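You operate a simulated robot arm through the tools that you are given. There is no shell and no other tool. Be economical: measure what you need, move in short steps, check, and stop when the job is done.

The job below is to be done with a simulated two-armed robot. You get a single attempt, and the scene is never put back.

Task
On the top of the folding table, fold the yellow washcloth in half.
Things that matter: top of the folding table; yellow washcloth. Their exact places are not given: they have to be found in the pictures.

Only the result counts: the job must be done as asked and must still hold three seconds after the hand-in. Knocking over, shifting, dropping, spilling or breaking anything else fails it. Flat cloth is picked up by pressing the open fingertips on it (5 to 10 N) and closing them slowly along it; thin cloth reads only 2 to 8 mm in the jaws.

Robot
Two 7-joint arms with two-finger parallel grippers on one trunk, on a base that drives. Base frame: it is fixed to the floor where the robot stands at the start and does not move with it; the origin is under the middle of the robot, x ahead of it, y to its left, z up; the surface under the hand at the start is at about z = 74. Lengths are in cm, angles in degrees, forces in N, time in s.
The left shoulder is at the start at [7, 18.8, 134], the right one opposite. With the tool pointing down near the work surface each hand reaches from about 10 to 70 cm from the robot's upright axis, wherever it stands, measured 20 degrees to its own side. Places, roughly: top of the folding table [60, 20, 70]. Payload 3.91 kg a hand.
Tool frame (each hand has its own): the origin (TCP) lies between the finger pads and is the grasp point; the fingertips stand 3 cm ahead of it; z points along the fingers, y is the line along which they close. Largest opening 11 cm; finger width 2, thickness 1; the body of the gripper, 4.8 by 11.2 cm, starts 5.5 cm behind the TCP.
Orientation is that of the tool frame in the base frame, as a unit quaternion [x, y, z, w]. With the fingers straight down and closing along the base's y, the tool's x points along the base's -x, its y along +y and its z along -z.

Tools
- The arms move only by the tool jog_arm. It takes "left_motion", "right_motion" or both (then of equal length, played together; a hand with none holds still); each is one flat list of numbers, 7 for each row, row after row: the shift along the tool's x, y, z in units of 20 mm (1.0 is 20 mm), then the turn, a rotation vector about the tool's x, y, z in units of 8 degrees (1.0 is 8 degrees), then the opening in per cent of the stroke, from 0 (shut) to 100 (fully open). In form: [dx, dy, dz, wx, wy, wz, hand, dx, dy, dz, wx, wy, wz, hand, ...]. A call has 1 to 20 rows; each row shifts and turns the commanded pose from where the row before left it, along the tool's axes as they then stand. A call with a number of a shift or a turn outside -1 to 1 is refused whole. A row lasts 0.2 s, in which the tool goes at most 5 cm and 8.6 degrees; a call with a longer step from one row to the next is refused whole, and so is a gripper value outside its range. Where a pose cannot be reached the arm comes as near as it can. A force on the tool above 40 N (or 10 N above the force at the start of the call, whichever is more), or a blocked arm, ends the call early, and 0.2 s more pass. The fingers move at their own pace (about 7.2 cm/s each) and stop on an object; they squeeze with about 45 N. The grip force told is the motor's: it shows also when the fingers shut on nothing. Time passes only in rows, and 0.2 s behind the last, so rows that do not move let the fingers close. The reply holds the time, the measured pose of the TCP, the force on the tool along the base axes, the opening and the grip force, in the units named above and with some noise, with the torque about the TCP (base axes, N m) and any sound that the robot's microphone picked up.
- Cameras (640 x 400 px; columns grow to the right, rows downward): "scene" is now at [11.16, 0.88, 153.19]; the picture's right is [0.12, -0.99, 0.00], its down [-0.89, -0.11, -0.43] and it looks along [0.43, 0.05, -0.90] (base axes); focal length 258 px, centre (320, 200). "left" rides on the left gripper at [7.2, -1.7, -10.3] in its tool frame; the picture's right is [0.23, 0.97, 0.00], its down [-0.76, 0.18, -0.62] and it looks along [-0.61, 0.14, 0.78] (tool axes); focal length 222 px, centre (320, 200). "right" rides on the right gripper at [7.2, 1.7, -10.3] in its tool frame; the picture's right is [-0.23, 0.97, 0.00], its down [-0.76, -0.18, -0.62] and it looks along [-0.61, -0.14, 0.78] (tool axes); focal length 222 px, centre (320, 200).
- capture(camera): a new picture of that camera. It takes no simulated time.
- lift_body(by): slides the trunk up (or, below 0, down) by that many cm; the arms and the scene camera ride with it, the base frame stays. It gives what a move gives, with no picture.
- steer(legs): drives the robot by 1 to 6 legs, each [ahead, turn to the left] in cm and degrees, along the robot's own axes; the way and the turn of a leg run together, so that a leg with both is an arc; at most 150 cm and 180 degrees a leg. The arms and the cameras ride along, it lands a little off, and it stops where it bumps. It gives what a move gives.
- aim_head(pan, tilt): turns the head with the scene camera to pan (to the left, within 86 degrees either way) and tilt (down, from -29 to 69), counted from straight ahead of the robot. It gives what a move gives.
- point_at(camera, pixels): for up to 12 pixels [column, row] of the newest picture of that camera ("zoom" is the newest enlarged one), the place [x, y, z] in the base frame of the surface seen there, good to about 0.2 cm. It takes no simulated time.
- zoom(camera, box): a new picture of the part [left, top, right, bottom] of that camera's present view, enlarged. It takes no simulated time.
- hand_in(): hands the job in; it is judged then, once.

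Keep the steps short. Do not move on a guess: measure, check each grasp and each placing, and mend mistakes. In all there are 80 turns and 70 pictures (those below and enlarged ones count). Leave the grippers open and the arms clear of the work at the hand-in unless told otherwise, and finish with a single line.

The tools are called as name(argument=value, ...) on one line, values as JSON. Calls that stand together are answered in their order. jog_arm: Moves the arms, as the interface text tells. Its arguments: {"type":"object","properties":{"left_motion":{"type":"array","items":{"type":"number"}},"right_motion":{"type":"array","items":{"type":"number"}}},"required":[]} The other tools are called the same way: lift_body (by) slides the trunk up or down; steer (legs) drives the base; aim_head (pan, tilt) turns the head that bears the scene camera; capture (camera) takes a picture; point_at (camera, pixels) gives the place of the surface under pixels of a picture; zoom (camera, box) takes an enlarged picture of a part of a camera's view; hand_in () hands the job in.

At the start:

```text
t: 0.0
left_ee_pos: [44.79, 40.52, 94.57]
left_orientation: [0.0, 1.0, 0.0, 0.0]
left_wrist_force: [-0.6, -0.4, -0.7]
left_ft_torque: [-0.01, 0.03, 0.0]
left_width: 11.0
left_grip_force: 0.0
right_ee_pos: [45.41, -5.12, 89.28]
right_orientation: [0.0, 1.0, -0.001, -0.001]
right_wrist_force: [-0.1, 0.3, -0.7]
right_ft_torque: [0.0, 0.0, -0.02]
right_width: 10.98
right_grip_force: 0.1
trunk travel left (down, up): [-85.0, 9.0]
robot x, y, heading: [0.26, -0.41, -0.1]
head pan, tilt: [6.8, 64.2]
```

scene: 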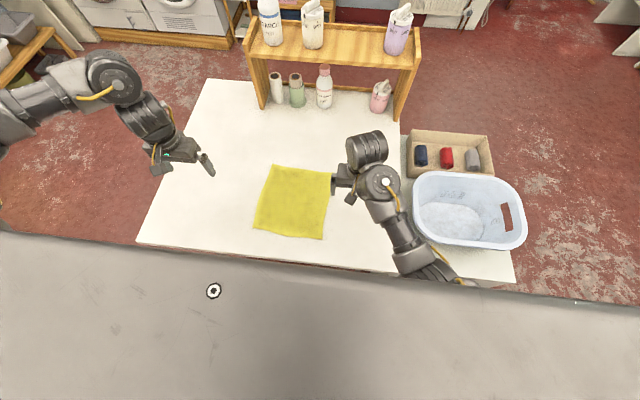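
right: 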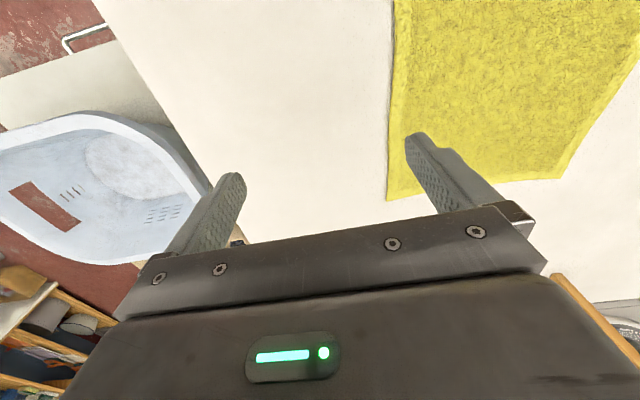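
left: 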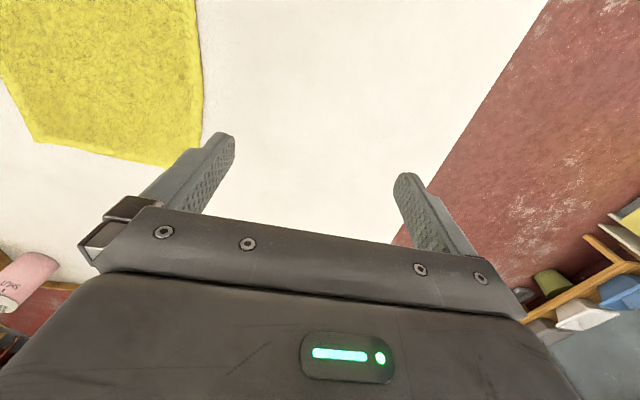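

The yellow cloth lies in the scene picture with corners near (272,166), (332,172), (323,239), (254,228). I measure these and the table around it.

zoom(camera="scene", box=[230, 150, 358, 250])

point_at(camera="scene", pixels=[[273, 167], [330, 173], [322, 237], [256, 228], [295, 200], [240, 200], [300, 250], [350, 250], [262, 196], [327, 205]])

```text
4.00 times, centred on (294, 200) of scene
```

zoom: 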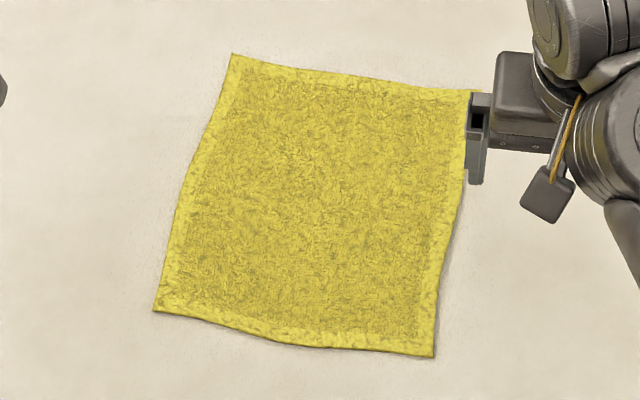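

```text
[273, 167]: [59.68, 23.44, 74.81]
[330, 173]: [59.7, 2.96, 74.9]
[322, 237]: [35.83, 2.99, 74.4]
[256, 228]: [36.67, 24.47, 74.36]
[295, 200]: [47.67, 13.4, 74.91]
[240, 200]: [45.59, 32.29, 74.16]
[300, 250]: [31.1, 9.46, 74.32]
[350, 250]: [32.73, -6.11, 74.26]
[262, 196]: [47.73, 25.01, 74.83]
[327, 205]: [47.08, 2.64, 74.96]
```

The cloth is about 24 by 21 cm, lying square to the base, top at z≈74.9. Plan: pinch the near edge with both hands (closing along x) and carry it over to the far edge. I measure the edges more finely in the enlarged picture.

point_at(camera="zoom", pixels=[[155, 309], [200, 320], [250, 334], [300, 344], [360, 347], [410, 352], [431, 354], [234, 56], [350, 78], [462, 94], [300, 360], [235, 45]])

point_at(camera="scene", pixels=[[277, 103], [324, 108], [255, 110], [400, 120], [380, 110], [140, 240], [380, 268]])

```text
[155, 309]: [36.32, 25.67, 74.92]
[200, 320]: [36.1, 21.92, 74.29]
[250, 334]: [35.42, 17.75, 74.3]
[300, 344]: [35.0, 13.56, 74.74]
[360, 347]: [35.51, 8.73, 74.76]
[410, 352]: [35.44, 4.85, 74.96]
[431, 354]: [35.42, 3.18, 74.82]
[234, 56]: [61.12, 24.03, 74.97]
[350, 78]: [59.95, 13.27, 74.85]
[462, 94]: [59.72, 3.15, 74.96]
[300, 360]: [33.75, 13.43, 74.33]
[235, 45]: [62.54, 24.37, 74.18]
```

```text
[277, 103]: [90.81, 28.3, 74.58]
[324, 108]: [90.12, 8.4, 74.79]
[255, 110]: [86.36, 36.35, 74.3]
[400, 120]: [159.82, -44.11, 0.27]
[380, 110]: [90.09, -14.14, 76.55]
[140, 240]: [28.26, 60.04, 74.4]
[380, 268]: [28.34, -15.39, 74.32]
```

The near edge lies at x≈35.4–36.2 and the far edge at x≈60–61, from y≈3 to 25. The table is clear around it. I turn both hands by 90° (left +, right −) so that they close along x, and narrow the fingers to about 3 cm.

jog_arm(left_motion=[0, 0, 0, 0, 0, 0.9375, 27, 0, 0, 0, 0, 0, 0.9375, 27, 0, 0, 0, 0, 0, 0.9375, 27, 0, 0, 0, 0, 0, 0.9375, 27, 0, 0, 0, 0, 0, 0.9375, 27, 0, 0, 0, 0, 0, 0.9375, 27, 0, 0, 0, 0, 0, 0.9375, 27, 0, 0, 0, 0, 0, 0.9375, 27, 0, 0, 0, 0, 0, 0.9375, 27, 0, 0, 0, 0, 0, 0.9375, 27, 0, 0, 0, 0, 0, 0.9375, 27, 0, 0, 0, 0, 0, 0.9375, 27, 0, 0, 0, 0, 0, 0, 27], right_motion=[0, 0, 0, 0, 0, -0.9375, 27, 0, 0, 0, 0, 0, -0.9375, 27, 0, 0, 0, 0, 0, -0.9375, 27, 0, 0, 0, 0, 0, -0.9375, 27, 0, 0, 0, 0, 0, -0.9375, 27, 0, 0, 0, 0, 0, -0.9375, 27, 0, 0, 0, 0, 0, -0.9375, 27, 0, 0, 0, 0, 0, -0.9375, 27, 0, 0, 0, 0, 0, -0.9375, 27, 0, 0, 0, 0, 0, -0.9375, 27, 0, 0, 0, 0, 0, -0.9375, 27, 0, 0, 0, 0, 0, -0.9375, 27, 0, 0, 0, 0, 0, 0, 27])

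```text
t: 0.6
left_ee_pos: [44.75, 40.5, 94.65]
left_orientation: [0.101, 0.995, -0.001, 0.001]
left_wrist_force: [-0.5, -1.3, 0.5]
left_ft_torque: [0.0, 0.01, 0.03]
left_width: 3.11
left_grip_force: 0.0
right_ee_pos: [45.5, -4.99, 89.43]
right_orientation: [-0.085, 0.996, 0.001, 0.001]
right_wrist_force: [0.3, 13.7, -13.8]
right_ft_torque: [-1.76, -0.87, -1.21]
right_width: 3.11
right_grip_force: 0.1
trunk travel left (down, up): [-85.0, 9.0]
robot x, y, heading: [0.07, -0.29, -0.2]
head pan, tilt: [6.8, 64.2]
stopped in row 2 (right hand): the force on the tool passed its limit at 130 N (the readings are from after the stop); the commanded pose is now the measured one
```

The right hand was stopped by a large force. I look to see what it touched.

capture(camera="scene")

capture(camera="right")

```text
65 pictures are left
```

scene: 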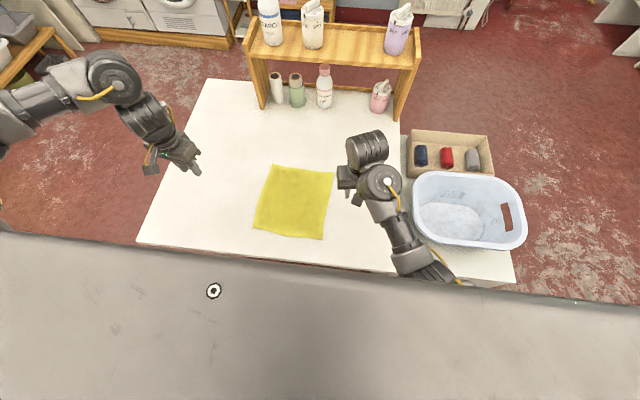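

```text
64 pictures are left
```

right: 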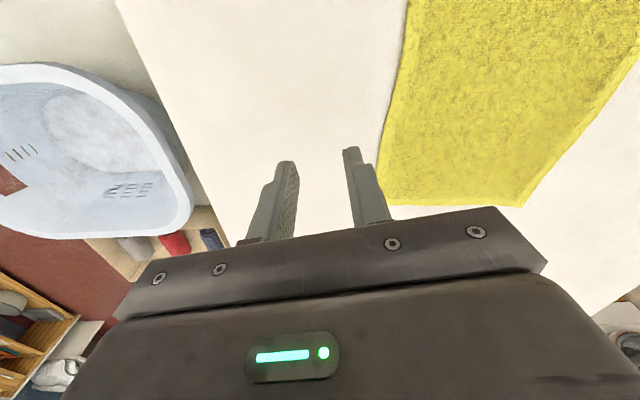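

Nothing visible was touched; the force looks like the right wrist binding in that sense of turning. I turn the right hand back and raise it a little.

jog_arm(right_motion=[0, 0, -0.5, 0, 0, 0.5, 27, 0, 0, -0.5, 0, 0, 0.6, 27, 0, 0, 0, 0, 0, 0.1, 27])

zoom(camera="scene", box=[320, 110, 544, 290])

```text
t: 1.4
left_ee_pos: [44.74, 40.5, 94.62]
left_orientation: [0.101, 0.995, 0.0, 0.001]
left_wrist_force: [0.2, -0.7, -0.8]
left_ft_torque: [-0.03, -0.02, -0.03]
left_width: 2.95
left_grip_force: 0.1
right_ee_pos: [44.78, -6.46, 89.78]
right_orientation: [-0.003, 1.0, 0.001, 0.001]
right_wrist_force: [-0.4, -0.5, 0.3]
right_ft_torque: [-0.01, 0.0, 0.0]
right_width: 2.97
right_grip_force: 0.0
right hand out of reach, approached as far as the arm can: row 2
trunk travel left (down, up): [-85.0, 9.0]
robot x, y, heading: [0.11, 0.09, -0.0]
head pan, tilt: [6.8, 64.2]
```

```text
2.22 times, centred on (432, 200) of scene
```

zoom: 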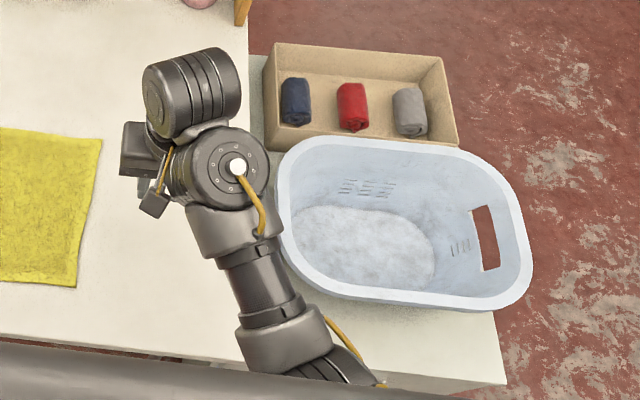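

The right hand is free again. I test turning it the other way (+) in small steps while the left finishes part of its turn.

jog_arm(right_motion=[0, 0, 0, 0, 0, 0.5, 27, 0, 0, 0, 0, 0, 0.9, 27, 0, 0, 0, 0, 0, 0.9, 27, 0, 0, 0, 0, 0, 0.9, 27, 0, 0, 0, 0, 0, 0.9, 27, 0, 0, 0, 0, 0, 0, 27], left_motion=[0, 0, 0, 0, 0, 0.9, 27, 0, 0, 0, 0, 0, 0.9, 27, 0, 0, 0, 0, 0, 0.9, 27, 0, 0, 0, 0, 0, 0.9, 27, 0, 0, 0, 0, 0, 0.9, 27, 0, 0, 0, 0, 0, 0, 27])

```text
t: 2.8
left_ee_pos: [44.79, 40.53, 94.58]
left_orientation: [0.404, 0.915, 0.001, 0.0]
left_wrist_force: [1.0, -1.2, 1.1]
left_ft_torque: [0.02, 0.01, -0.01]
left_width: 2.97
left_grip_force: 0.1
right_ee_pos: [44.87, -6.4, 89.72]
right_orientation: [0.28, 0.96, 0.001, 0.001]
right_wrist_force: [-1.1, 0.2, 0.0]
right_ft_torque: [-0.02, 0.01, 0.0]
right_width: 2.96
right_grip_force: 0.1
trunk travel left (down, up): [-85.0, 9.0]
robot x, y, heading: [0.01, -0.09, -0.2]
head pan, tilt: [6.8, 64.2]
```

That works freely. I finish both turns (left 42° more, right 57.5° more).

jog_arm(right_motion=[0, 0, 0, 0, 0, 0.899, 27, 0, 0, 0, 0, 0, 0.899, 27, 0, 0, 0, 0, 0, 0.899, 27, 0, 0, 0, 0, 0, 0.899, 27, 0, 0, 0, 0, 0, 0.899, 27, 0, 0, 0, 0, 0, 0.899, 27, 0, 0, 0, 0, 0, 0.899, 27, 0, 0, 0, 0, 0, 0.899, 27, 0, 0, 0, 0, 0, 0, 27], left_motion=[0, 0, 0, 0, 0, 0.661, 27, 0, 0, 0, 0, 0, 0.661, 27, 0, 0, 0, 0, 0, 0.661, 27, 0, 0, 0, 0, 0, 0.661, 27, 0, 0, 0, 0, 0, 0.661, 27, 0, 0, 0, 0, 0, 0.661, 27, 0, 0, 0, 0, 0, 0.661, 27, 0, 0, 0, 0, 0, 0.661, 27, 0, 0, 0, 0, 0, 0, 27])

capture(camera="scene")

```text
t: 4.8
left_ee_pos: [44.72, 40.35, 94.58]
left_orientation: [0.707, 0.707, 0.0, 0.0]
left_wrist_force: [0.6, -0.1, 0.1]
left_ft_torque: [0.02, 0.02, 0.02]
left_width: 2.99
left_grip_force: 0.1
right_ee_pos: [44.72, -6.56, 89.71]
right_orientation: [0.707, 0.707, 0.002, 0.0]
right_wrist_force: [0.3, -0.6, -0.5]
right_ft_torque: [-0.01, 0.03, 0.01]
right_width: 2.98
right_grip_force: 0.0
trunk travel left (down, up): [-85.0, 9.0]
robot x, y, heading: [0.14, -0.04, -0.3]
head pan, tilt: [6.8, 64.2]
```

```text
62 pictures are left
```

scene: 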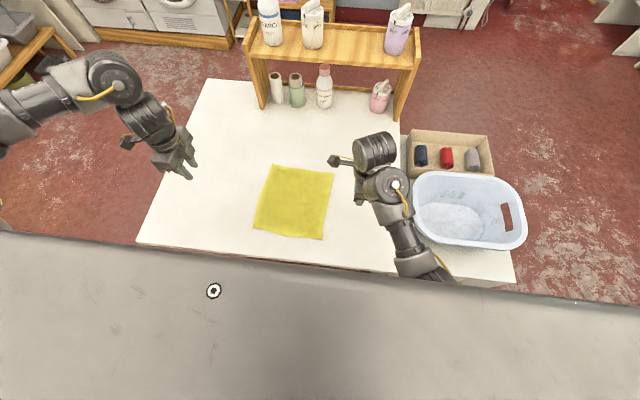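

Both tools now have x along base +y, y along base +x. I move them over the near edge at z≈84: left to (38, 23), right to (37.3, 5.4).

jog_arm(left_motion=[-0.868, -0.336, 0.529, 0, 0, 0, 27, -0.868, -0.336, 0.529, 0, 0, 0, 27, -0.868, -0.336, 0.529, 0, 0, 0, 27, -0.868, -0.336, 0.529, 0, 0, 0, 27, -0.868, -0.336, 0.529, 0, 0, 0, 27, -0.868, -0.336, 0.529, 0, 0, 0, 27, -0.868, -0.336, 0.529, 0, 0, 0, 27, -0.868, -0.336, 0.529, 0, 0, 0, 27, -0.868, -0.336, 0.529, 0, 0, 0, 27, -0.868, -0.336, 0.529, 0, 0, 0, 27, 0, 0, 0, 0, 0, 0, 27], right_motion=[0.598, -0.371, 0.285, 0, 0, 0, 27, 0.598, -0.371, 0.285, 0, 0, 0, 27, 0.598, -0.371, 0.285, 0, 0, 0, 27, 0.598, -0.371, 0.285, 0, 0, 0, 27, 0.598, -0.371, 0.285, 0, 0, 0, 27, 0.598, -0.371, 0.285, 0, 0, 0, 27, 0.598, -0.371, 0.285, 0, 0, 0, 27, 0.598, -0.371, 0.285, 0, 0, 0, 27, 0.598, -0.371, 0.285, 0, 0, 0, 27, 0.598, -0.371, 0.285, 0, 0, 0, 27, 0, 0, 0, 0, 0, 0, 27])

capture(camera="scene")

capture(camera="left")

capture(camera="right")

```text
t: 7.2
left_ee_pos: [38.12, 23.11, 83.92]
left_orientation: [0.706, 0.708, 0.001, 0.001]
left_wrist_force: [-0.2, -0.3, -0.3]
left_ft_torque: [0.02, -0.02, 0.01]
left_width: 2.97
left_grip_force: 0.2
right_ee_pos: [37.67, 4.73, 83.58]
right_orientation: [0.709, 0.705, -0.003, 0.007]
right_wrist_force: [-0.9, 0.2, 0.0]
right_ft_torque: [0.03, 0.02, -0.01]
right_width: 2.97
right_grip_force: 0.0
trunk travel left (down, up): [-85.0, 9.0]
robot x, y, heading: [-0.06, -0.34, 0.3]
head pan, tilt: [6.8, 64.2]
```

```text
61 pictures are left
```

scene: 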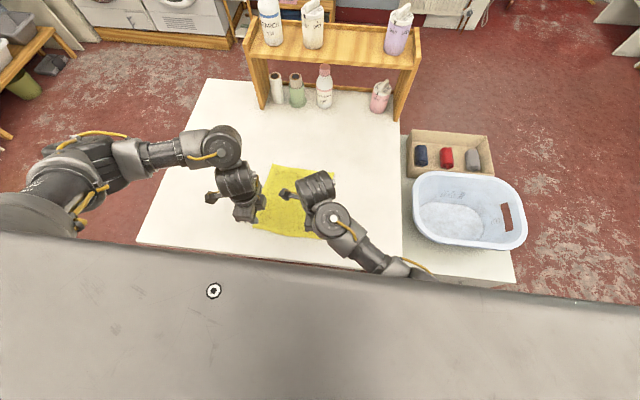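

```text
60 pictures are left
```

left: 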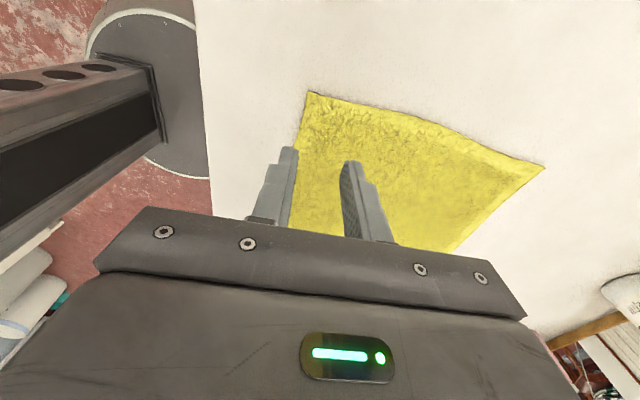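

```text
59 pictures are left
```

right: 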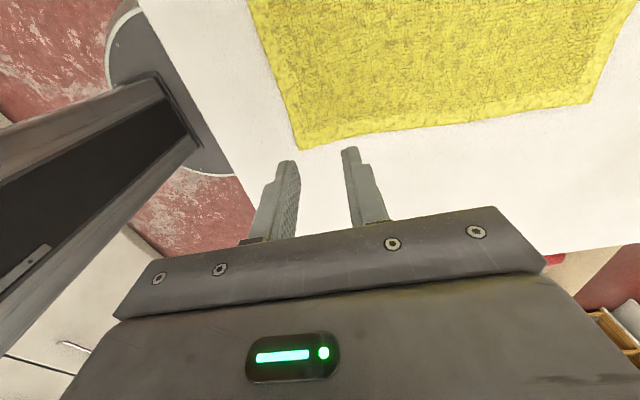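

Both hands are above the near edge. I lower them to about 1.5 cm above the cloth (left 4.5 cm, right 4.3 cm, right also 0.4 cm in +y) and look.

jog_arm(left_motion=[0, 0, 0.56, 0, 0, 0, 27, 0, 0, 0.56, 0, 0, 0, 27, 0, 0, 0.56, 0, 0, 0, 27, 0, 0, 0.56, 0, 0, 0, 27, 0, 0, 0, 0, 0, 0, 27], right_motion=[0.05, -0.04, 0.54, 0, 0, 0, 27, 0.05, -0.04, 0.54, 0, 0, 0, 27, 0.05, -0.04, 0.54, 0, 0, 0, 27, 0.05, -0.04, 0.54, 0, 0, 0, 27, 0, 0, 0, 0, 0, 0, 27])

capture(camera="left")

capture(camera="right")

```text
t: 8.6
left_ee_pos: [38.01, 22.95, 79.52]
left_orientation: [0.706, 0.708, 0.001, 0.001]
left_wrist_force: [0.4, -0.3, 0.2]
left_ft_torque: [0.02, -0.03, -0.03]
left_width: 2.96
left_grip_force: 0.0
right_ee_pos: [38.05, 3.23, 78.65]
right_orientation: [0.711, 0.703, -0.009, 0.019]
right_wrist_force: [-0.6, 0.3, -0.3]
right_ft_torque: [0.01, 0.0, -0.03]
right_width: 2.96
right_grip_force: 0.0
trunk travel left (down, up): [-85.0, 9.0]
robot x, y, heading: [-0.01, 0.2, -0.1]
head pan, tilt: [6.8, 64.2]
stopped in row 5 (right hand): the arm was blocked; the commanded pose is now the measured one
```

```text
58 pictures are left
```

left: 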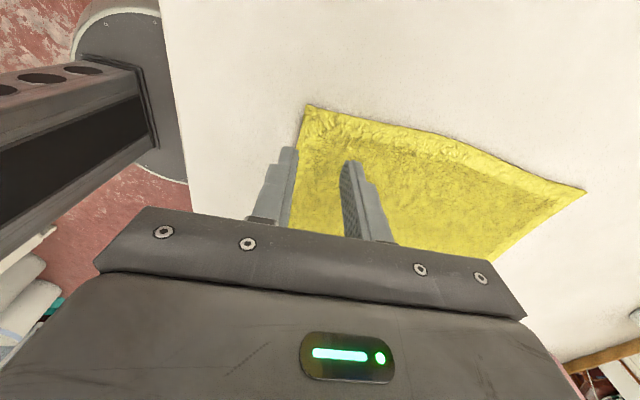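

```text
57 pictures are left
```

right: 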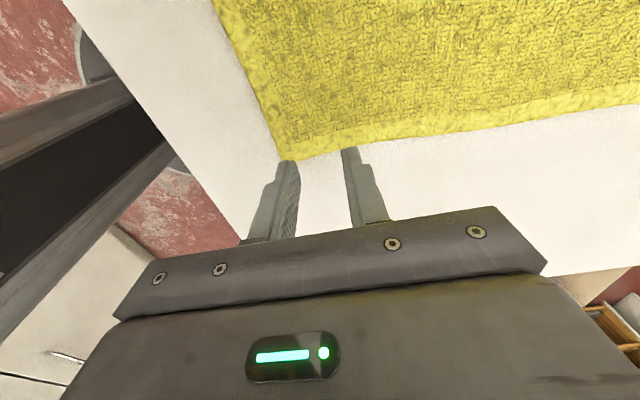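

The right arm is blocked and drifting, so it may be touching something with its elbow or running into a joint limit. I measure the right forearm in a picture.

zoom(camera="scene", box=[240, 160, 464, 300])

point_at(camera="zoom", pixels=[[220, 90], [270, 180], [320, 210], [380, 250], [420, 285], [470, 300], [500, 315], [540, 325], [560, 330], [510, 340]])

```text
2.86 times, centred on (352, 230) of scene
```

zoom: 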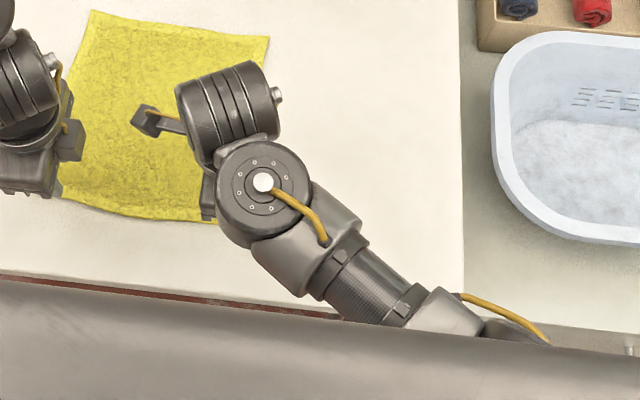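

```text
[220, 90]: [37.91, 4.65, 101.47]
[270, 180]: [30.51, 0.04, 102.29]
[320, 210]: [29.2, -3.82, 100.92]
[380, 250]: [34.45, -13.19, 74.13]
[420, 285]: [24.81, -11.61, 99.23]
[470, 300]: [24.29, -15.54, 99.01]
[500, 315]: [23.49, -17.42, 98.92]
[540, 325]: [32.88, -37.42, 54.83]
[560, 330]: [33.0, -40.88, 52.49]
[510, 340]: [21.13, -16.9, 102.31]
```

The forearm is level at z≈100 and hits nothing; the elbow is simply folded near its limit. Raising the trunk by 9 cm will stretch the arm, so I do that.

lift_body(by=8.8)

```text
t: 9.8
left_ee_pos: [37.97, 22.85, 88.24]
left_orientation: [0.706, 0.708, 0.001, 0.0]
left_wrist_force: [0.0, -0.2, 0.1]
left_ft_torque: [0.0, 0.02, -0.03]
left_width: 2.96
left_grip_force: 0.0
right_ee_pos: [37.98, 3.45, 87.68]
right_orientation: [0.711, 0.703, -0.01, 0.019]
right_wrist_force: [-0.7, -0.5, 1.0]
right_ft_torque: [0.03, -0.02, 0.01]
right_width: 2.96
right_grip_force: 0.0
trunk travel left (down, up): [-93.8, 0.2]
robot x, y, heading: [0.09, -0.08, -0.1]
head pan, tilt: [6.8, 64.2]
```

I level the right hand again and move both down: right to (37.3, 5.3, 79), left to (38, 23, 79).

jog_arm(left_motion=[0, 0, 0, 0, 0, 0, 27, 0, 0, 0.578, 0, 0, 0, 27, 0, 0, 0.578, 0, 0, 0, 27, 0, 0, 0.578, 0, 0, 0, 27, 0, 0, 0.578, 0, 0, 0, 27, 0, 0, 0.578, 0, 0, 0, 27, 0, 0, 0.578, 0, 0, 0, 27, 0, 0, 0.578, 0, 0, 0, 27, 0, 0, 0.578, 0, 0, 0, 27, 0, 0, 0, 0, 0, 0, 27], right_motion=[0, 0, 0, 0.09, 0.294, -0.08, 27, 0.12, -0.044, 0.54, 0, 0, 0, 27, 0.12, -0.044, 0.54, 0, 0, 0, 27, 0.12, -0.044, 0.54, 0, 0, 0, 27, 0.12, -0.044, 0.54, 0, 0, 0, 27, 0.12, -0.044, 0.54, 0, 0, 0, 27, 0.12, -0.044, 0.54, 0, 0, 0, 27, 0.12, -0.044, 0.54, 0, 0, 0, 27, 0.12, -0.044, 0.54, 0, 0, 0, 27, 0, 0, 0, 0, 0, 0, 27])

capture(camera="left")

capture(camera="right")

```text
t: 11.6
left_ee_pos: [37.78, 23.01, 80.79]
left_orientation: [0.706, 0.708, 0.002, 0.002]
left_wrist_force: [-0.6, -0.2, -0.7]
left_ft_torque: [0.0, 0.02, 0.01]
left_width: 2.97
left_grip_force: 0.1
right_ee_pos: [38.01, -3.98, 77.09]
right_orientation: [0.712, 0.699, -0.042, 0.049]
right_wrist_force: [-0.6, 3.6, 19.3]
right_ft_torque: [0.22, 0.37, 0.01]
right_width: 2.99
right_grip_force: 0.5
trunk travel left (down, up): [-93.8, 0.2]
robot x, y, heading: [0.28, -0.14, 0.3]
head pan, tilt: [6.8, 64.2]
stopped in row 8 (right hand): the force on the tool passed its limit at 70 N (the readings are from after the stop); the commanded pose is now the measured one
```

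```text
55 pictures are left
```

left: 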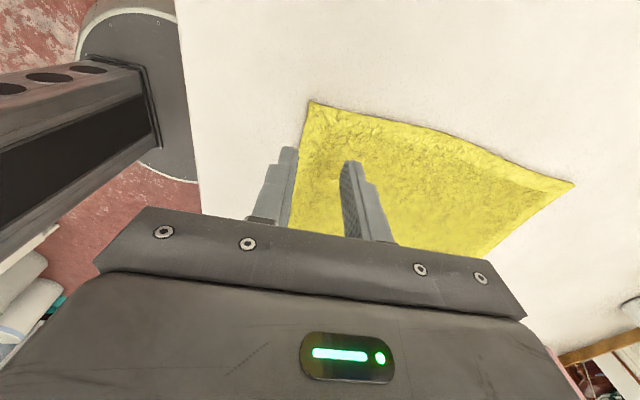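

```text
54 pictures are left
```

right: 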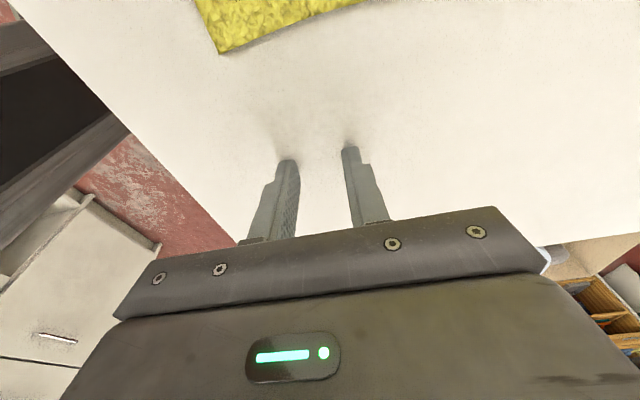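

The right hand slid to y≈−4 and pressed on the bare table: it cannot reach inward past the robot's middle. The cure is to shift the robot about 14 cm left so that the cloth is centred. First I raise both hands, and look to the left and right rear for driving room.

jog_arm(left_motion=[0, 0, -0.7, 0, 0, 0, 27, 0, 0, -0.7, 0, 0, 0, 27, 0, 0, -0.7, 0, 0, 0, 27, 0, 0, -0.7, 0, 0, 0, 27, 0, 0, -0.7, 0, 0, 0, 27, 0, 0, -0.7, 0, 0, 0, 27, 0, 0, 0, 0, 0, 0, 27], right_motion=[-0.2, 0, -0.7, 0, 0, 0, 27, -0.2, 0, -0.7, 0, 0, 0, 27, -0.2, 0, -0.7, 0, 0, 0, 27, -0.2, 0, -0.7, 0, 0, 0, 27, -0.2, 0, -0.7, 0, 0, 0, 27, -0.2, 0, -0.7, 0, 0, 0, 27, 0, 0, 0, 0, 0, 0, 27])

aim_head(pan=86, tilt=35)

capture(camera="scene")

aim_head(pan=-86, tilt=35)

capture(camera="scene")

```text
t: 13.2
left_ee_pos: [37.77, 22.85, 89.06]
left_orientation: [0.707, 0.708, 0.0, 0.0]
left_wrist_force: [-0.9, 0.4, -0.6]
left_ft_torque: [-0.04, 0.0, 0.0]
left_width: 2.97
left_grip_force: 0.1
right_ee_pos: [38.1, -5.05, 85.63]
right_orientation: [0.711, 0.7, -0.043, 0.047]
right_wrist_force: [-0.6, -0.5, 0.4]
right_ft_torque: [-0.03, -0.02, 0.0]
right_width: 2.98
right_grip_force: 0.1
trunk travel left (down, up): [-93.8, 0.2]
robot x, y, heading: [0.06, -0.14, 0.1]
head pan, tilt: [6.8, 64.2]
```

```text
t: 14.7
left_ee_pos: [37.89, 23.01, 89.04]
left_orientation: [0.706, 0.708, 0.0, 0.0]
left_wrist_force: [-0.7, 0.1, 0.7]
left_ft_torque: [0.0, -0.01, -0.01]
left_width: 2.97
left_grip_force: 0.1
right_ee_pos: [38.16, -5.19, 85.58]
right_orientation: [0.712, 0.7, -0.043, 0.047]
right_wrist_force: [1.0, 0.4, -0.1]
right_ft_torque: [-0.02, 0.01, -0.02]
right_width: 2.97
right_grip_force: 0.1
trunk travel left (down, up): [-93.8, 0.2]
robot x, y, heading: [-0.24, -0.14, -0.0]
head pan, tilt: [85.9, 35.0]
```

```text
53 pictures are left
```

scene: 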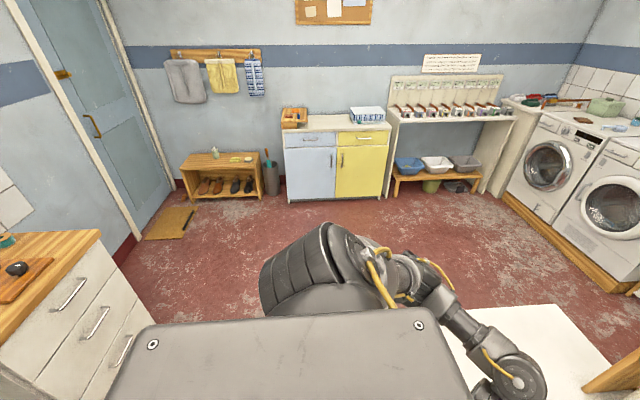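

```text
t: 17.3
left_ee_pos: [37.93, 22.91, 89.0]
left_orientation: [0.707, 0.707, 0.001, 0.001]
left_wrist_force: [0.6, 0.1, 0.1]
left_ft_torque: [0.02, 0.03, 0.0]
left_width: 2.95
left_grip_force: 0.2
right_ee_pos: [38.14, -5.14, 85.56]
right_orientation: [0.712, 0.7, -0.043, 0.047]
right_wrist_force: [-0.9, -0.3, 0.0]
right_ft_torque: [0.05, -0.02, -0.02]
right_width: 2.99
right_grip_force: 0.0
trunk travel left (down, up): [-93.8, 0.2]
robot x, y, heading: [-0.15, 0.07, 0.1]
head pan, tilt: [-85.9, 35.0]
```

```text
52 pictures are left
```

scene: 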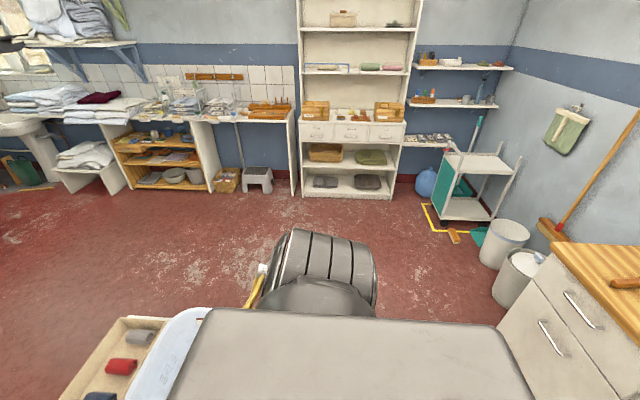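

There is a cabinet behind the robot. I measure its front edge in the newest picture.

point_at(camera="scene", pixels=[[560, 250], [610, 325], [500, 335], [540, 400], [520, 320], [430, 230]])

```text
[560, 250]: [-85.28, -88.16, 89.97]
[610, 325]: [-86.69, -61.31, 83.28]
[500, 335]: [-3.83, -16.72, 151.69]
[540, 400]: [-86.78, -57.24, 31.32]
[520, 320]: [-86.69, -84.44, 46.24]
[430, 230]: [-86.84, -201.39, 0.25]
```

The cabinet front is at x≈−86, so about 27 cm of reversing is safe. I drive: back 10, turn right 40°, back 22, turn left 40°, then look before going ahead.

steer(legs=[[-10, 0], [0, -40], [-22, 0], [0, 40]])

aim_head(pan=0, tilt=60)

capture(camera="scene")

```text
t: 23.5
left_ee_pos: [10.24, 38.02, 88.95]
left_orientation: [0.697, 0.717, 0.001, 0.001]
left_wrist_force: [-0.8, 0.7, -0.5]
left_ft_torque: [0.02, 0.0, -0.02]
left_width: 2.95
left_grip_force: 0.1
right_ee_pos: [11.25, 10.09, 85.53]
right_orientation: [0.703, 0.708, -0.043, 0.047]
right_wrist_force: [-0.2, -0.6, -0.4]
right_ft_torque: [-0.02, 0.01, 0.02]
right_width: 2.99
right_grip_force: 0.1
trunk travel left (down, up): [-93.8, 0.2]
robot x, y, heading: [-27.33, 14.69, 1.7]
head pan, tilt: [-85.9, 35.0]
```

```text
t: 25.1
left_ee_pos: [10.06, 38.1, 89.01]
left_orientation: [0.697, 0.717, 0.001, 0.001]
left_wrist_force: [0.1, 0.7, -0.9]
left_ft_torque: [-0.02, 0.0, -0.01]
left_width: 2.99
left_grip_force: 0.1
right_ee_pos: [11.33, 10.07, 85.43]
right_orientation: [0.703, 0.708, -0.042, 0.047]
right_wrist_force: [-0.8, 0.4, 0.6]
right_ft_torque: [0.0, 0.03, -0.03]
right_width: 2.95
right_grip_force: 0.0
trunk travel left (down, up): [-93.8, 0.2]
robot x, y, heading: [-27.05, 14.06, 1.4]
head pan, tilt: [0.0, 60.0]
```

```text
51 pictures are left
```

scene: 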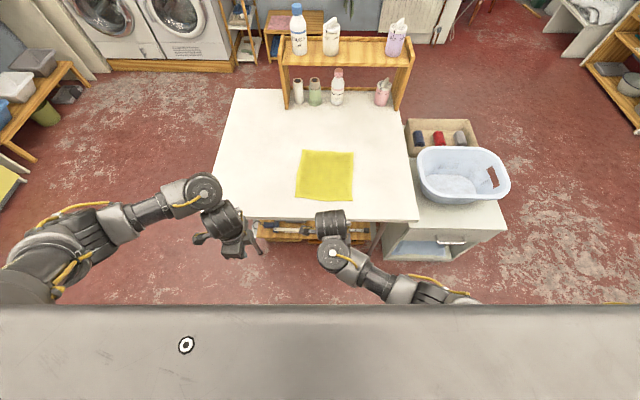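

The robot now stands centred on the cloth, 27 cm back. The way is clear, so I drive 23 cm ahead, correcting the heading by −1.5°.

steer(legs=[[23, -1.5]])

```text
t: 26.9
left_ee_pos: [34.53, 37.36, 89.03]
left_orientation: [0.707, 0.707, 0.001, 0.001]
left_wrist_force: [0.2, 0.2, 0.1]
left_ft_torque: [-0.03, -0.02, -0.01]
left_width: 2.98
left_grip_force: 0.1
right_ee_pos: [34.68, 9.3, 85.61]
right_orientation: [0.712, 0.699, -0.042, 0.048]
right_wrist_force: [-0.6, 0.9, -0.2]
right_ft_torque: [0.01, -0.01, -0.02]
right_width: 3.0
right_grip_force: 0.0
trunk travel left (down, up): [-93.8, 0.2]
robot x, y, heading: [-3.09, 14.32, -0.1]
head pan, tilt: [0.0, 60.0]
```

The robot is at (−3, 14.3), heading 0. I level the right hand and bring both above the near edge: left to (38, 23, 84), right to (37.3, 5.3, 84).

jog_arm(left_motion=[-0.8, 0.193, 0.278, 0, 0, 0, 27, -0.8, 0.193, 0.278, 0, 0, 0, 27, -0.8, 0.193, 0.278, 0, 0, 0, 27, -0.8, 0.193, 0.278, 0, 0, 0, 27, -0.8, 0.193, 0.278, 0, 0, 0, 27, -0.8, 0.193, 0.278, 0, 0, 0, 27, -0.8, 0.193, 0.278, 0, 0, 0, 27, -0.8, 0.193, 0.278, 0, 0, 0, 27, -0.8, 0.193, 0.278, 0, 0, 0, 27, 0, 0, 0, 0, 0, 0, 27], right_motion=[-0.667, 0.433, 0, 0, 0, 0, 27, -0.667, 0.433, 0, 0, 0, 0, 27, -0.667, 0.433, 0, 0, 0, 0, 27, 0, 0, 0, 0.03, 0.455, -0.065, 27, 0, 0, 0, 0.03, 0.455, -0.065, 27, 0, 0, 0.2, 0, 0, 0, 27, 0, 0, 0.2, 0, 0, 0, 27, 0, 0, 0.2, 0, 0, 0, 27, 0, 0, 0.2, 0, 0, 0, 27, 0, 0, 0, 0, 0, 0, 27])

```text
t: 29.1
left_ee_pos: [38.0, 22.91, 83.96]
left_orientation: [0.708, 0.707, 0.0, 0.0]
left_wrist_force: [-0.3, -0.1, -0.7]
left_ft_torque: [-0.05, -0.03, 0.03]
left_width: 2.97
left_grip_force: 0.0
right_ee_pos: [37.21, 5.28, 84.5]
right_orientation: [0.708, 0.706, -0.001, -0.002]
right_wrist_force: [0.0, -0.7, 0.1]
right_ft_torque: [0.0, 0.01, -0.04]
right_width: 2.95
right_grip_force: 0.1
trunk travel left (down, up): [-93.8, 0.2]
robot x, y, heading: [-3.46, 14.92, -0.0]
head pan, tilt: [0.0, 60.0]
```

Both hands are where commanded. I lower them to z≈79 and look.

jog_arm(left_motion=[0, 0, 0.5, 0, 0, 0, 27, 0, 0, 0.5, 0, 0, 0, 27, 0, 0, 0.5, 0, 0, 0, 27, 0, 0, 0.5, 0, 0, 0, 27, 0, 0, 0.5, 0, 0, 0, 27, 0, 0, 0, 0, 0, 0, 27], right_motion=[0, 0, 0.55, 0, 0, 0, 27, 0, 0, 0.55, 0, 0, 0, 27, 0, 0, 0.55, 0, 0, 0, 27, 0, 0, 0.55, 0, 0, 0, 27, 0, 0, 0.55, 0, 0, 0, 27, 0, 0, 0, 0, 0, 0, 27])

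capture(camera="left")

capture(camera="right")

zoom(camera="scene", box=[240, 140, 400, 240])

```text
t: 30.7
left_ee_pos: [38.06, 22.87, 79.02]
left_orientation: [0.707, 0.707, 0.0, 0.001]
left_wrist_force: [0.8, 0.4, -0.1]
left_ft_torque: [0.0, -0.01, -0.05]
left_width: 2.96
left_grip_force: 0.1
right_ee_pos: [36.21, 2.15, 77.62]
right_orientation: [0.708, 0.706, -0.023, 0.009]
right_wrist_force: [0.8, -0.2, 0.8]
right_ft_torque: [0.02, 0.02, 0.01]
right_width: 2.97
right_grip_force: 0.1
trunk travel left (down, up): [-93.8, 0.2]
robot x, y, heading: [-2.84, 14.54, -0.3]
head pan, tilt: [0.0, 60.0]
stopped in row 6 (right hand): the arm was blocked; the commanded pose is now the measured one
```

```text
50 pictures are left
```

left: 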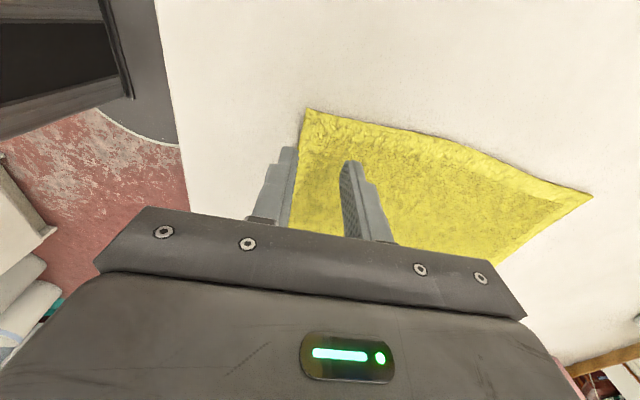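

```text
49 pictures are left
```

right: 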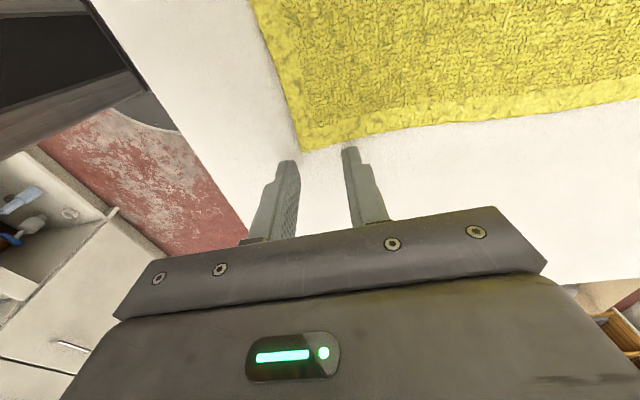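

```text
4.00 times, centred on (320, 190) of scene
```

zoom: 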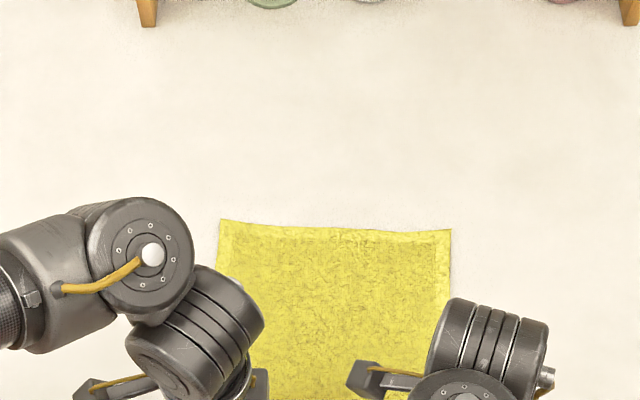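

Lowering relative to the shoulder is what drives the right arm into its limit; hand heights nearer the starting level worked. So I raise both hands by about 16 cm, re-centring the right one, and will then lower the trunk instead.

jog_arm(left_motion=[0, 0, -0.8, 0, 0, 0, 27, 0, 0, -0.8, 0, 0, 0, 27, 0, 0, -0.8, 0, 0, 0, 27, 0, 0, -0.8, 0, 0, 0, 27, 0, 0, -0.8, 0, 0, 0, 27, 0, 0, -0.8, 0, 0, 0, 27, 0, 0, -0.8, 0, 0, 0, 27, 0, 0, -0.8, 0, 0, 0, 27, 0, 0, -0.8, 0, 0, 0, 27, 0, 0, -0.8, 0, 0, 0, 27, 0, 0, 0, 0, 0, 0, 27], right_motion=[0, 0, -0.87, 0, 0, 0, 27, 0, 0, -0.87, 0, 0, 0, 27, 0, 0, -0.87, 0, 0, 0, 27, 0, 0, -0.87, 0, 0, 0, 27, 0, 0, -0.87, -0.14, 0.325, -0.02, 27, 0.316, 0.11, -0.87, 0, 0, 0, 27, 0.316, 0.11, -0.87, 0, 0, 0, 27, 0.316, 0.11, -0.87, 0, 0, 0, 27, 0.316, 0.11, -0.87, 0, 0, 0, 27, 0.316, 0.11, -0.87, 0, 0, 0, 27, 0, 0, 0, 0, 0, 0, 27])

```text
t: 33.1
left_ee_pos: [37.99, 22.96, 94.86]
left_orientation: [0.707, 0.707, -0.001, 0.001]
left_wrist_force: [0.4, 0.7, -0.6]
left_ft_torque: [0.01, -0.01, -0.01]
left_width: 2.97
left_grip_force: 0.0
right_ee_pos: [37.31, 5.83, 95.13]
right_orientation: [0.707, 0.707, 0.001, 0.001]
right_wrist_force: [-0.4, 0.1, 0.6]
right_ft_torque: [0.0, 0.01, -0.02]
right_width: 2.97
right_grip_force: 0.1
trunk travel left (down, up): [-93.8, 0.2]
robot x, y, heading: [-3.31, 14.44, 0.0]
head pan, tilt: [0.0, 60.0]
```

The right arm followed exactly. I lower the trunk 13 cm, to bring both hands to z≈82.

lift_body(by=-13)

capture(camera="left")

capture(camera="right")

capture(camera="scene")

```text
t: 34.7
left_ee_pos: [37.83, 22.92, 81.82]
left_orientation: [0.707, 0.707, 0.001, 0.001]
left_wrist_force: [-1.0, -0.1, 0.8]
left_ft_torque: [0.02, 0.01, 0.0]
left_width: 2.96
left_grip_force: 0.0
right_ee_pos: [37.42, 5.94, 82.09]
right_orientation: [0.708, 0.706, 0.001, 0.0]
right_wrist_force: [0.8, 0.1, 0.0]
right_ft_torque: [0.01, 0.0, 0.01]
right_width: 2.98
right_grip_force: 0.0
trunk travel left (down, up): [-80.8, 13.2]
robot x, y, heading: [-3.34, 14.65, -0.2]
head pan, tilt: [0.0, 60.0]
```

```text
47 pictures are left
```

left: 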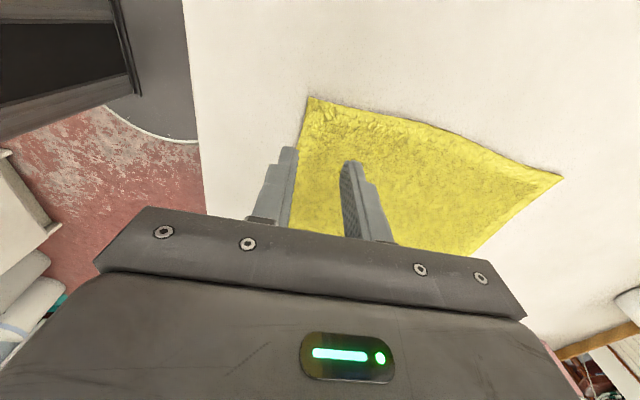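

```text
46 pictures are left
```

right: 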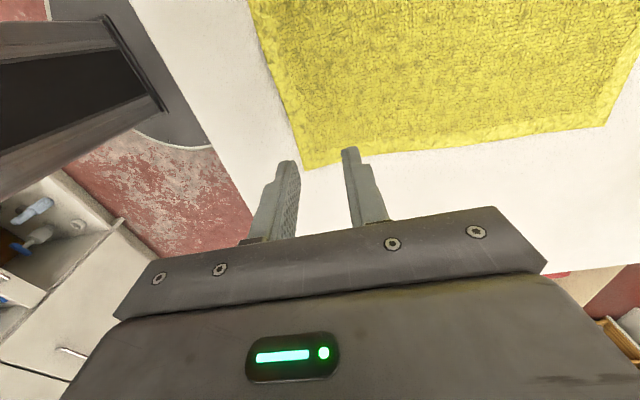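

```text
45 pictures are left
```

scene: 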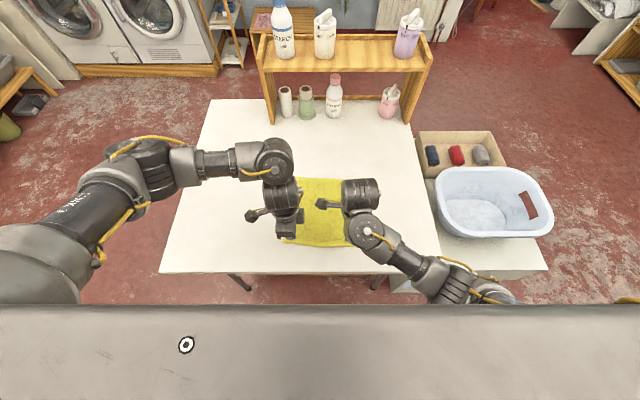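

Both hands hold their pose. I measure the near corners with the wrist cameras to place the fingertips well.

point_at(camera="right", pixels=[[305, 164], [290, 120], [275, 75], [400, 150]])

point_at(camera="left", pixels=[[312, 100], [306, 130], [301, 150], [420, 130], [555, 177]])

```text
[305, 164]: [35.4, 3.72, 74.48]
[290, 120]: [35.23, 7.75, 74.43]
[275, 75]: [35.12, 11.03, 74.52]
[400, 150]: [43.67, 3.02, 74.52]
```

```text
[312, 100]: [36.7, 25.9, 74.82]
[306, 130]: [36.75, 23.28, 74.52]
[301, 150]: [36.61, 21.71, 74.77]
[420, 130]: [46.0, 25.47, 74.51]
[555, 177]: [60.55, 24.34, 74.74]
```

The near edge lies at x≈36.6 under the left hand and 35.2 under the right. I shift the left hand 0.8 cm ahead and lower both to just above the cloth.

jog_arm(left_motion=[0, 0.1, 0.3, 0, 0, 0, 27, 0, 0.1, 0.3, 0, 0, 0, 27, 0, 0.1, 0.3, 0, 0, 0, 27, 0, 0.1, 0.3, 0, 0, 0, 27, 0, 0, 0.3, 0, 0, 0, 27, 0, 0, 0.3, 0, 0, 0, 27, 0, 0, 0, 0, 0, 0, 27], right_motion=[0, 0, 0.31, 0, 0, 0, 27, 0, 0, 0.31, 0, 0, 0, 27, 0, 0, 0.31, 0, 0, 0, 27, 0, 0, 0.31, 0, 0, 0, 27, 0, 0, 0.31, 0, 0, 0, 27, 0, 0, 0.31, 0, 0, 0, 27, 0, 0, 0, 0, 0, 0, 27])

capture(camera="left")

capture(camera="right")

```text
t: 36.3
left_ee_pos: [38.67, 23.11, 78.41]
left_orientation: [0.707, 0.708, 0.001, 0.0]
left_wrist_force: [0.4, 0.5, -0.1]
left_ft_torque: [0.01, 0.0, 0.0]
left_width: 2.97
left_grip_force: 0.0
right_ee_pos: [37.27, 5.91, 78.36]
right_orientation: [0.707, 0.707, 0.001, 0.001]
right_wrist_force: [-0.4, -0.2, -0.2]
right_ft_torque: [0.02, 0.02, 0.04]
right_width: 2.97
right_grip_force: 0.1
trunk travel left (down, up): [-80.8, 13.2]
robot x, y, heading: [-3.03, 14.49, -0.2]
head pan, tilt: [0.0, 60.0]
```

```text
44 pictures are left
```

left: 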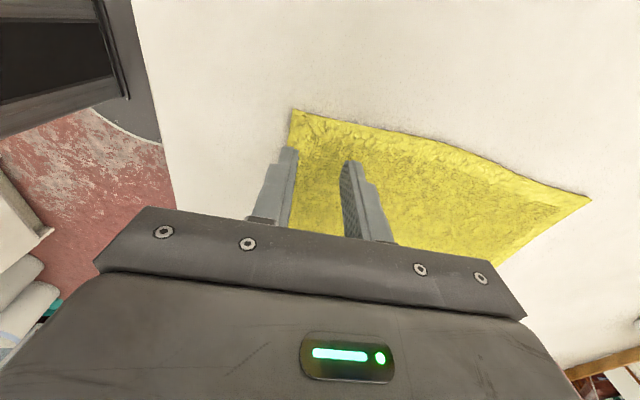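

```text
43 pictures are left
```

right: 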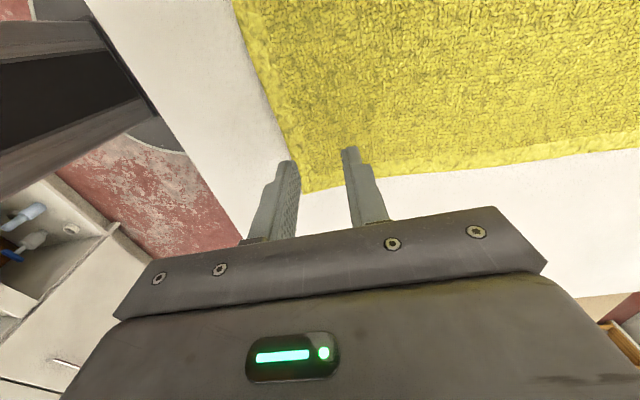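

The right arm works well now and the fingers straddle the edge on both sides. I lower both by another 0.6 cm slowly and read the forces.

jog_arm(left_motion=[0, 0, 0.06, 0, 0, 0, 27, 0, 0, 0.06, 0, 0, 0, 27, 0, 0, 0.06, 0, 0, 0, 27, 0, 0, 0.06, 0, 0, 0, 27, 0, 0, 0.06, 0, 0, 0, 27, 0, 0, 0, 0, 0, 0, 27], right_motion=[0, 0, 0.06, 0, 0, 0, 27, 0, 0, 0.06, 0, 0, 0, 27, 0, 0, 0.06, 0, 0, 0, 27, 0, 0, 0.06, 0, 0, 0, 27, 0, 0, 0.06, 0, 0, 0, 27, 0, 0, 0, 0, 0, 0, 27])

```text
t: 37.7
left_ee_pos: [38.77, 22.87, 77.75]
left_orientation: [0.707, 0.707, 0.0, 0.0]
left_wrist_force: [-0.1, 0.5, 0.9]
left_ft_torque: [0.01, -0.02, 0.02]
left_width: 2.96
left_grip_force: 0.1
right_ee_pos: [37.43, 6.0, 77.79]
right_orientation: [0.708, 0.707, 0.001, 0.0]
right_wrist_force: [0.6, -0.1, -0.6]
right_ft_torque: [0.0, 0.01, 0.02]
right_width: 2.97
right_grip_force: 0.2
trunk travel left (down, up): [-80.8, 13.2]
robot x, y, heading: [-3.55, 14.8, -0.3]
head pan, tilt: [0.0, 60.0]
```

No contact yet. Another 0.4 cm in small steps.

jog_arm(left_motion=[0, 0, 0.05, 0, 0, 0, 27, 0, 0, 0.05, 0, 0, 0, 27, 0, 0, 0.05, 0, 0, 0, 27, 0, 0, 0.05, 0, 0, 0, 27, 0, 0, 0, 0, 0, 0, 27], right_motion=[0, 0, 0.05, 0, 0, 0, 27, 0, 0, 0.05, 0, 0, 0, 27, 0, 0, 0.05, 0, 0, 0, 27, 0, 0, 0.05, 0, 0, 0, 27, 0, 0, 0, 0, 0, 0, 27])

```text
t: 38.9
left_ee_pos: [38.69, 22.85, 77.27]
left_orientation: [0.707, 0.707, 0.0, 0.001]
left_wrist_force: [-1.4, -0.4, 6.7]
left_ft_torque: [0.0, 0.08, 0.01]
left_width: 2.98
left_grip_force: 0.1
right_ee_pos: [37.24, 5.91, 77.35]
right_orientation: [0.708, 0.706, 0.001, 0.0]
right_wrist_force: [1.3, 1.1, 2.9]
right_ft_torque: [0.01, -0.03, -0.02]
right_width: 2.95
right_grip_force: 0.1
trunk travel left (down, up): [-80.8, 13.2]
robot x, y, heading: [-3.34, 14.55, 0.1]
head pan, tilt: [0.0, 60.0]
```

Left presses with 6.7 N, right with 2.9 N. I press the right a hair more and close both slowly along the cloth.

jog_arm(left_motion=[0, 0, 0, 0, 0, 0, 27, 0, 0, 0, 0, 0, 0, 26, 0, 0, 0, 0, 0, 0, 24, 0, 0, 0, 0, 0, 0, 22, 0, 0, 0, 0, 0, 0, 20, 0, 0, 0, 0, 0, 0, 18, 0, 0, 0, 0, 0, 0, 16, 0, 0, 0, 0, 0, 0, 14, 0, 0, 0, 0, 0, 0, 12, 0, 0, 0, 0, 0, 0, 10, 0, 0, 0, 0, 0, 0, 8, 0, 0, 0, 0, 0, 0, 6, 0, 0, 0, 0, 0, 0, 4, 0, 0, 0, 0, 0, 0, 2, 0, 0, 0, 0, 0, 0, 0, 0, 0, 0, 0, 0, 0, 0, 0, 0, 0, 0, 0, 0, 0], right_motion=[0, 0, 0.03, 0, 0, 0, 27, 0, 0, 0, 0, 0, 0, 26, 0, 0, 0, 0, 0, 0, 24, 0, 0, 0, 0, 0, 0, 22, 0, 0, 0, 0, 0, 0, 20, 0, 0, 0, 0, 0, 0, 18, 0, 0, 0, 0, 0, 0, 16, 0, 0, 0, 0, 0, 0, 14, 0, 0, 0, 0, 0, 0, 12, 0, 0, 0, 0, 0, 0, 10, 0, 0, 0, 0, 0, 0, 8, 0, 0, 0, 0, 0, 0, 6, 0, 0, 0, 0, 0, 0, 4, 0, 0, 0, 0, 0, 0, 2, 0, 0, 0, 0, 0, 0, 0, 0, 0, 0, 0, 0, 0, 0, 0, 0, 0, 0, 0, 0, 0])

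capture(camera="left")

capture(camera="right")

```text
t: 42.5
left_ee_pos: [38.62, 22.91, 77.25]
left_orientation: [0.707, 0.707, 0.0, 0.0]
left_wrist_force: [0.5, -1.9, 7.8]
left_ft_torque: [-0.03, 0.02, 0.02]
left_width: 0.37
left_grip_force: 44.5
right_ee_pos: [37.36, 5.93, 77.37]
right_orientation: [0.707, 0.707, 0.002, 0.0]
right_wrist_force: [1.7, 2.4, 8.4]
right_ft_torque: [0.09, -0.1, 0.02]
right_width: 0.39
right_grip_force: 43.7
trunk travel left (down, up): [-80.8, 13.2]
robot x, y, heading: [-3.41, 14.5, 0.1]
head pan, tilt: [0.0, 60.0]
```

```text
42 pictures are left
```

left: 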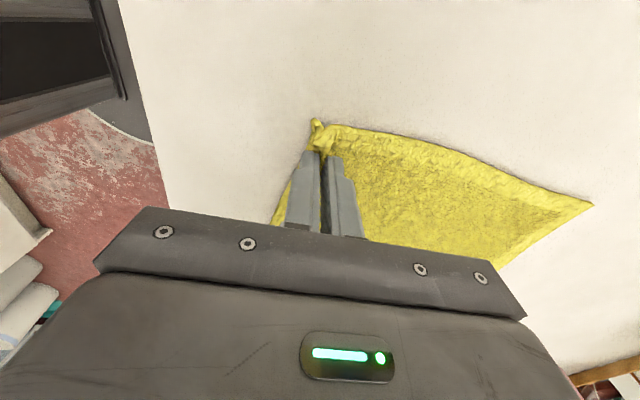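

```text
41 pictures are left
```

right: 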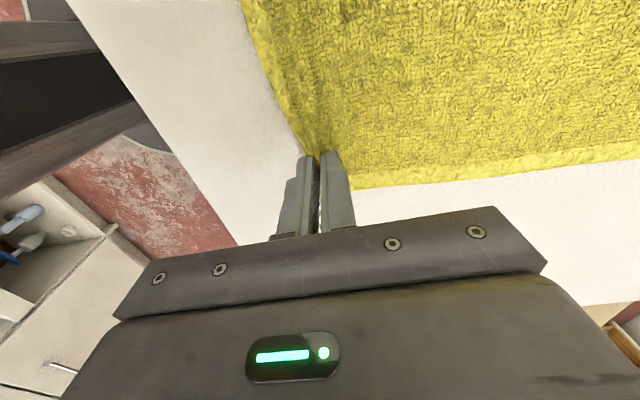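

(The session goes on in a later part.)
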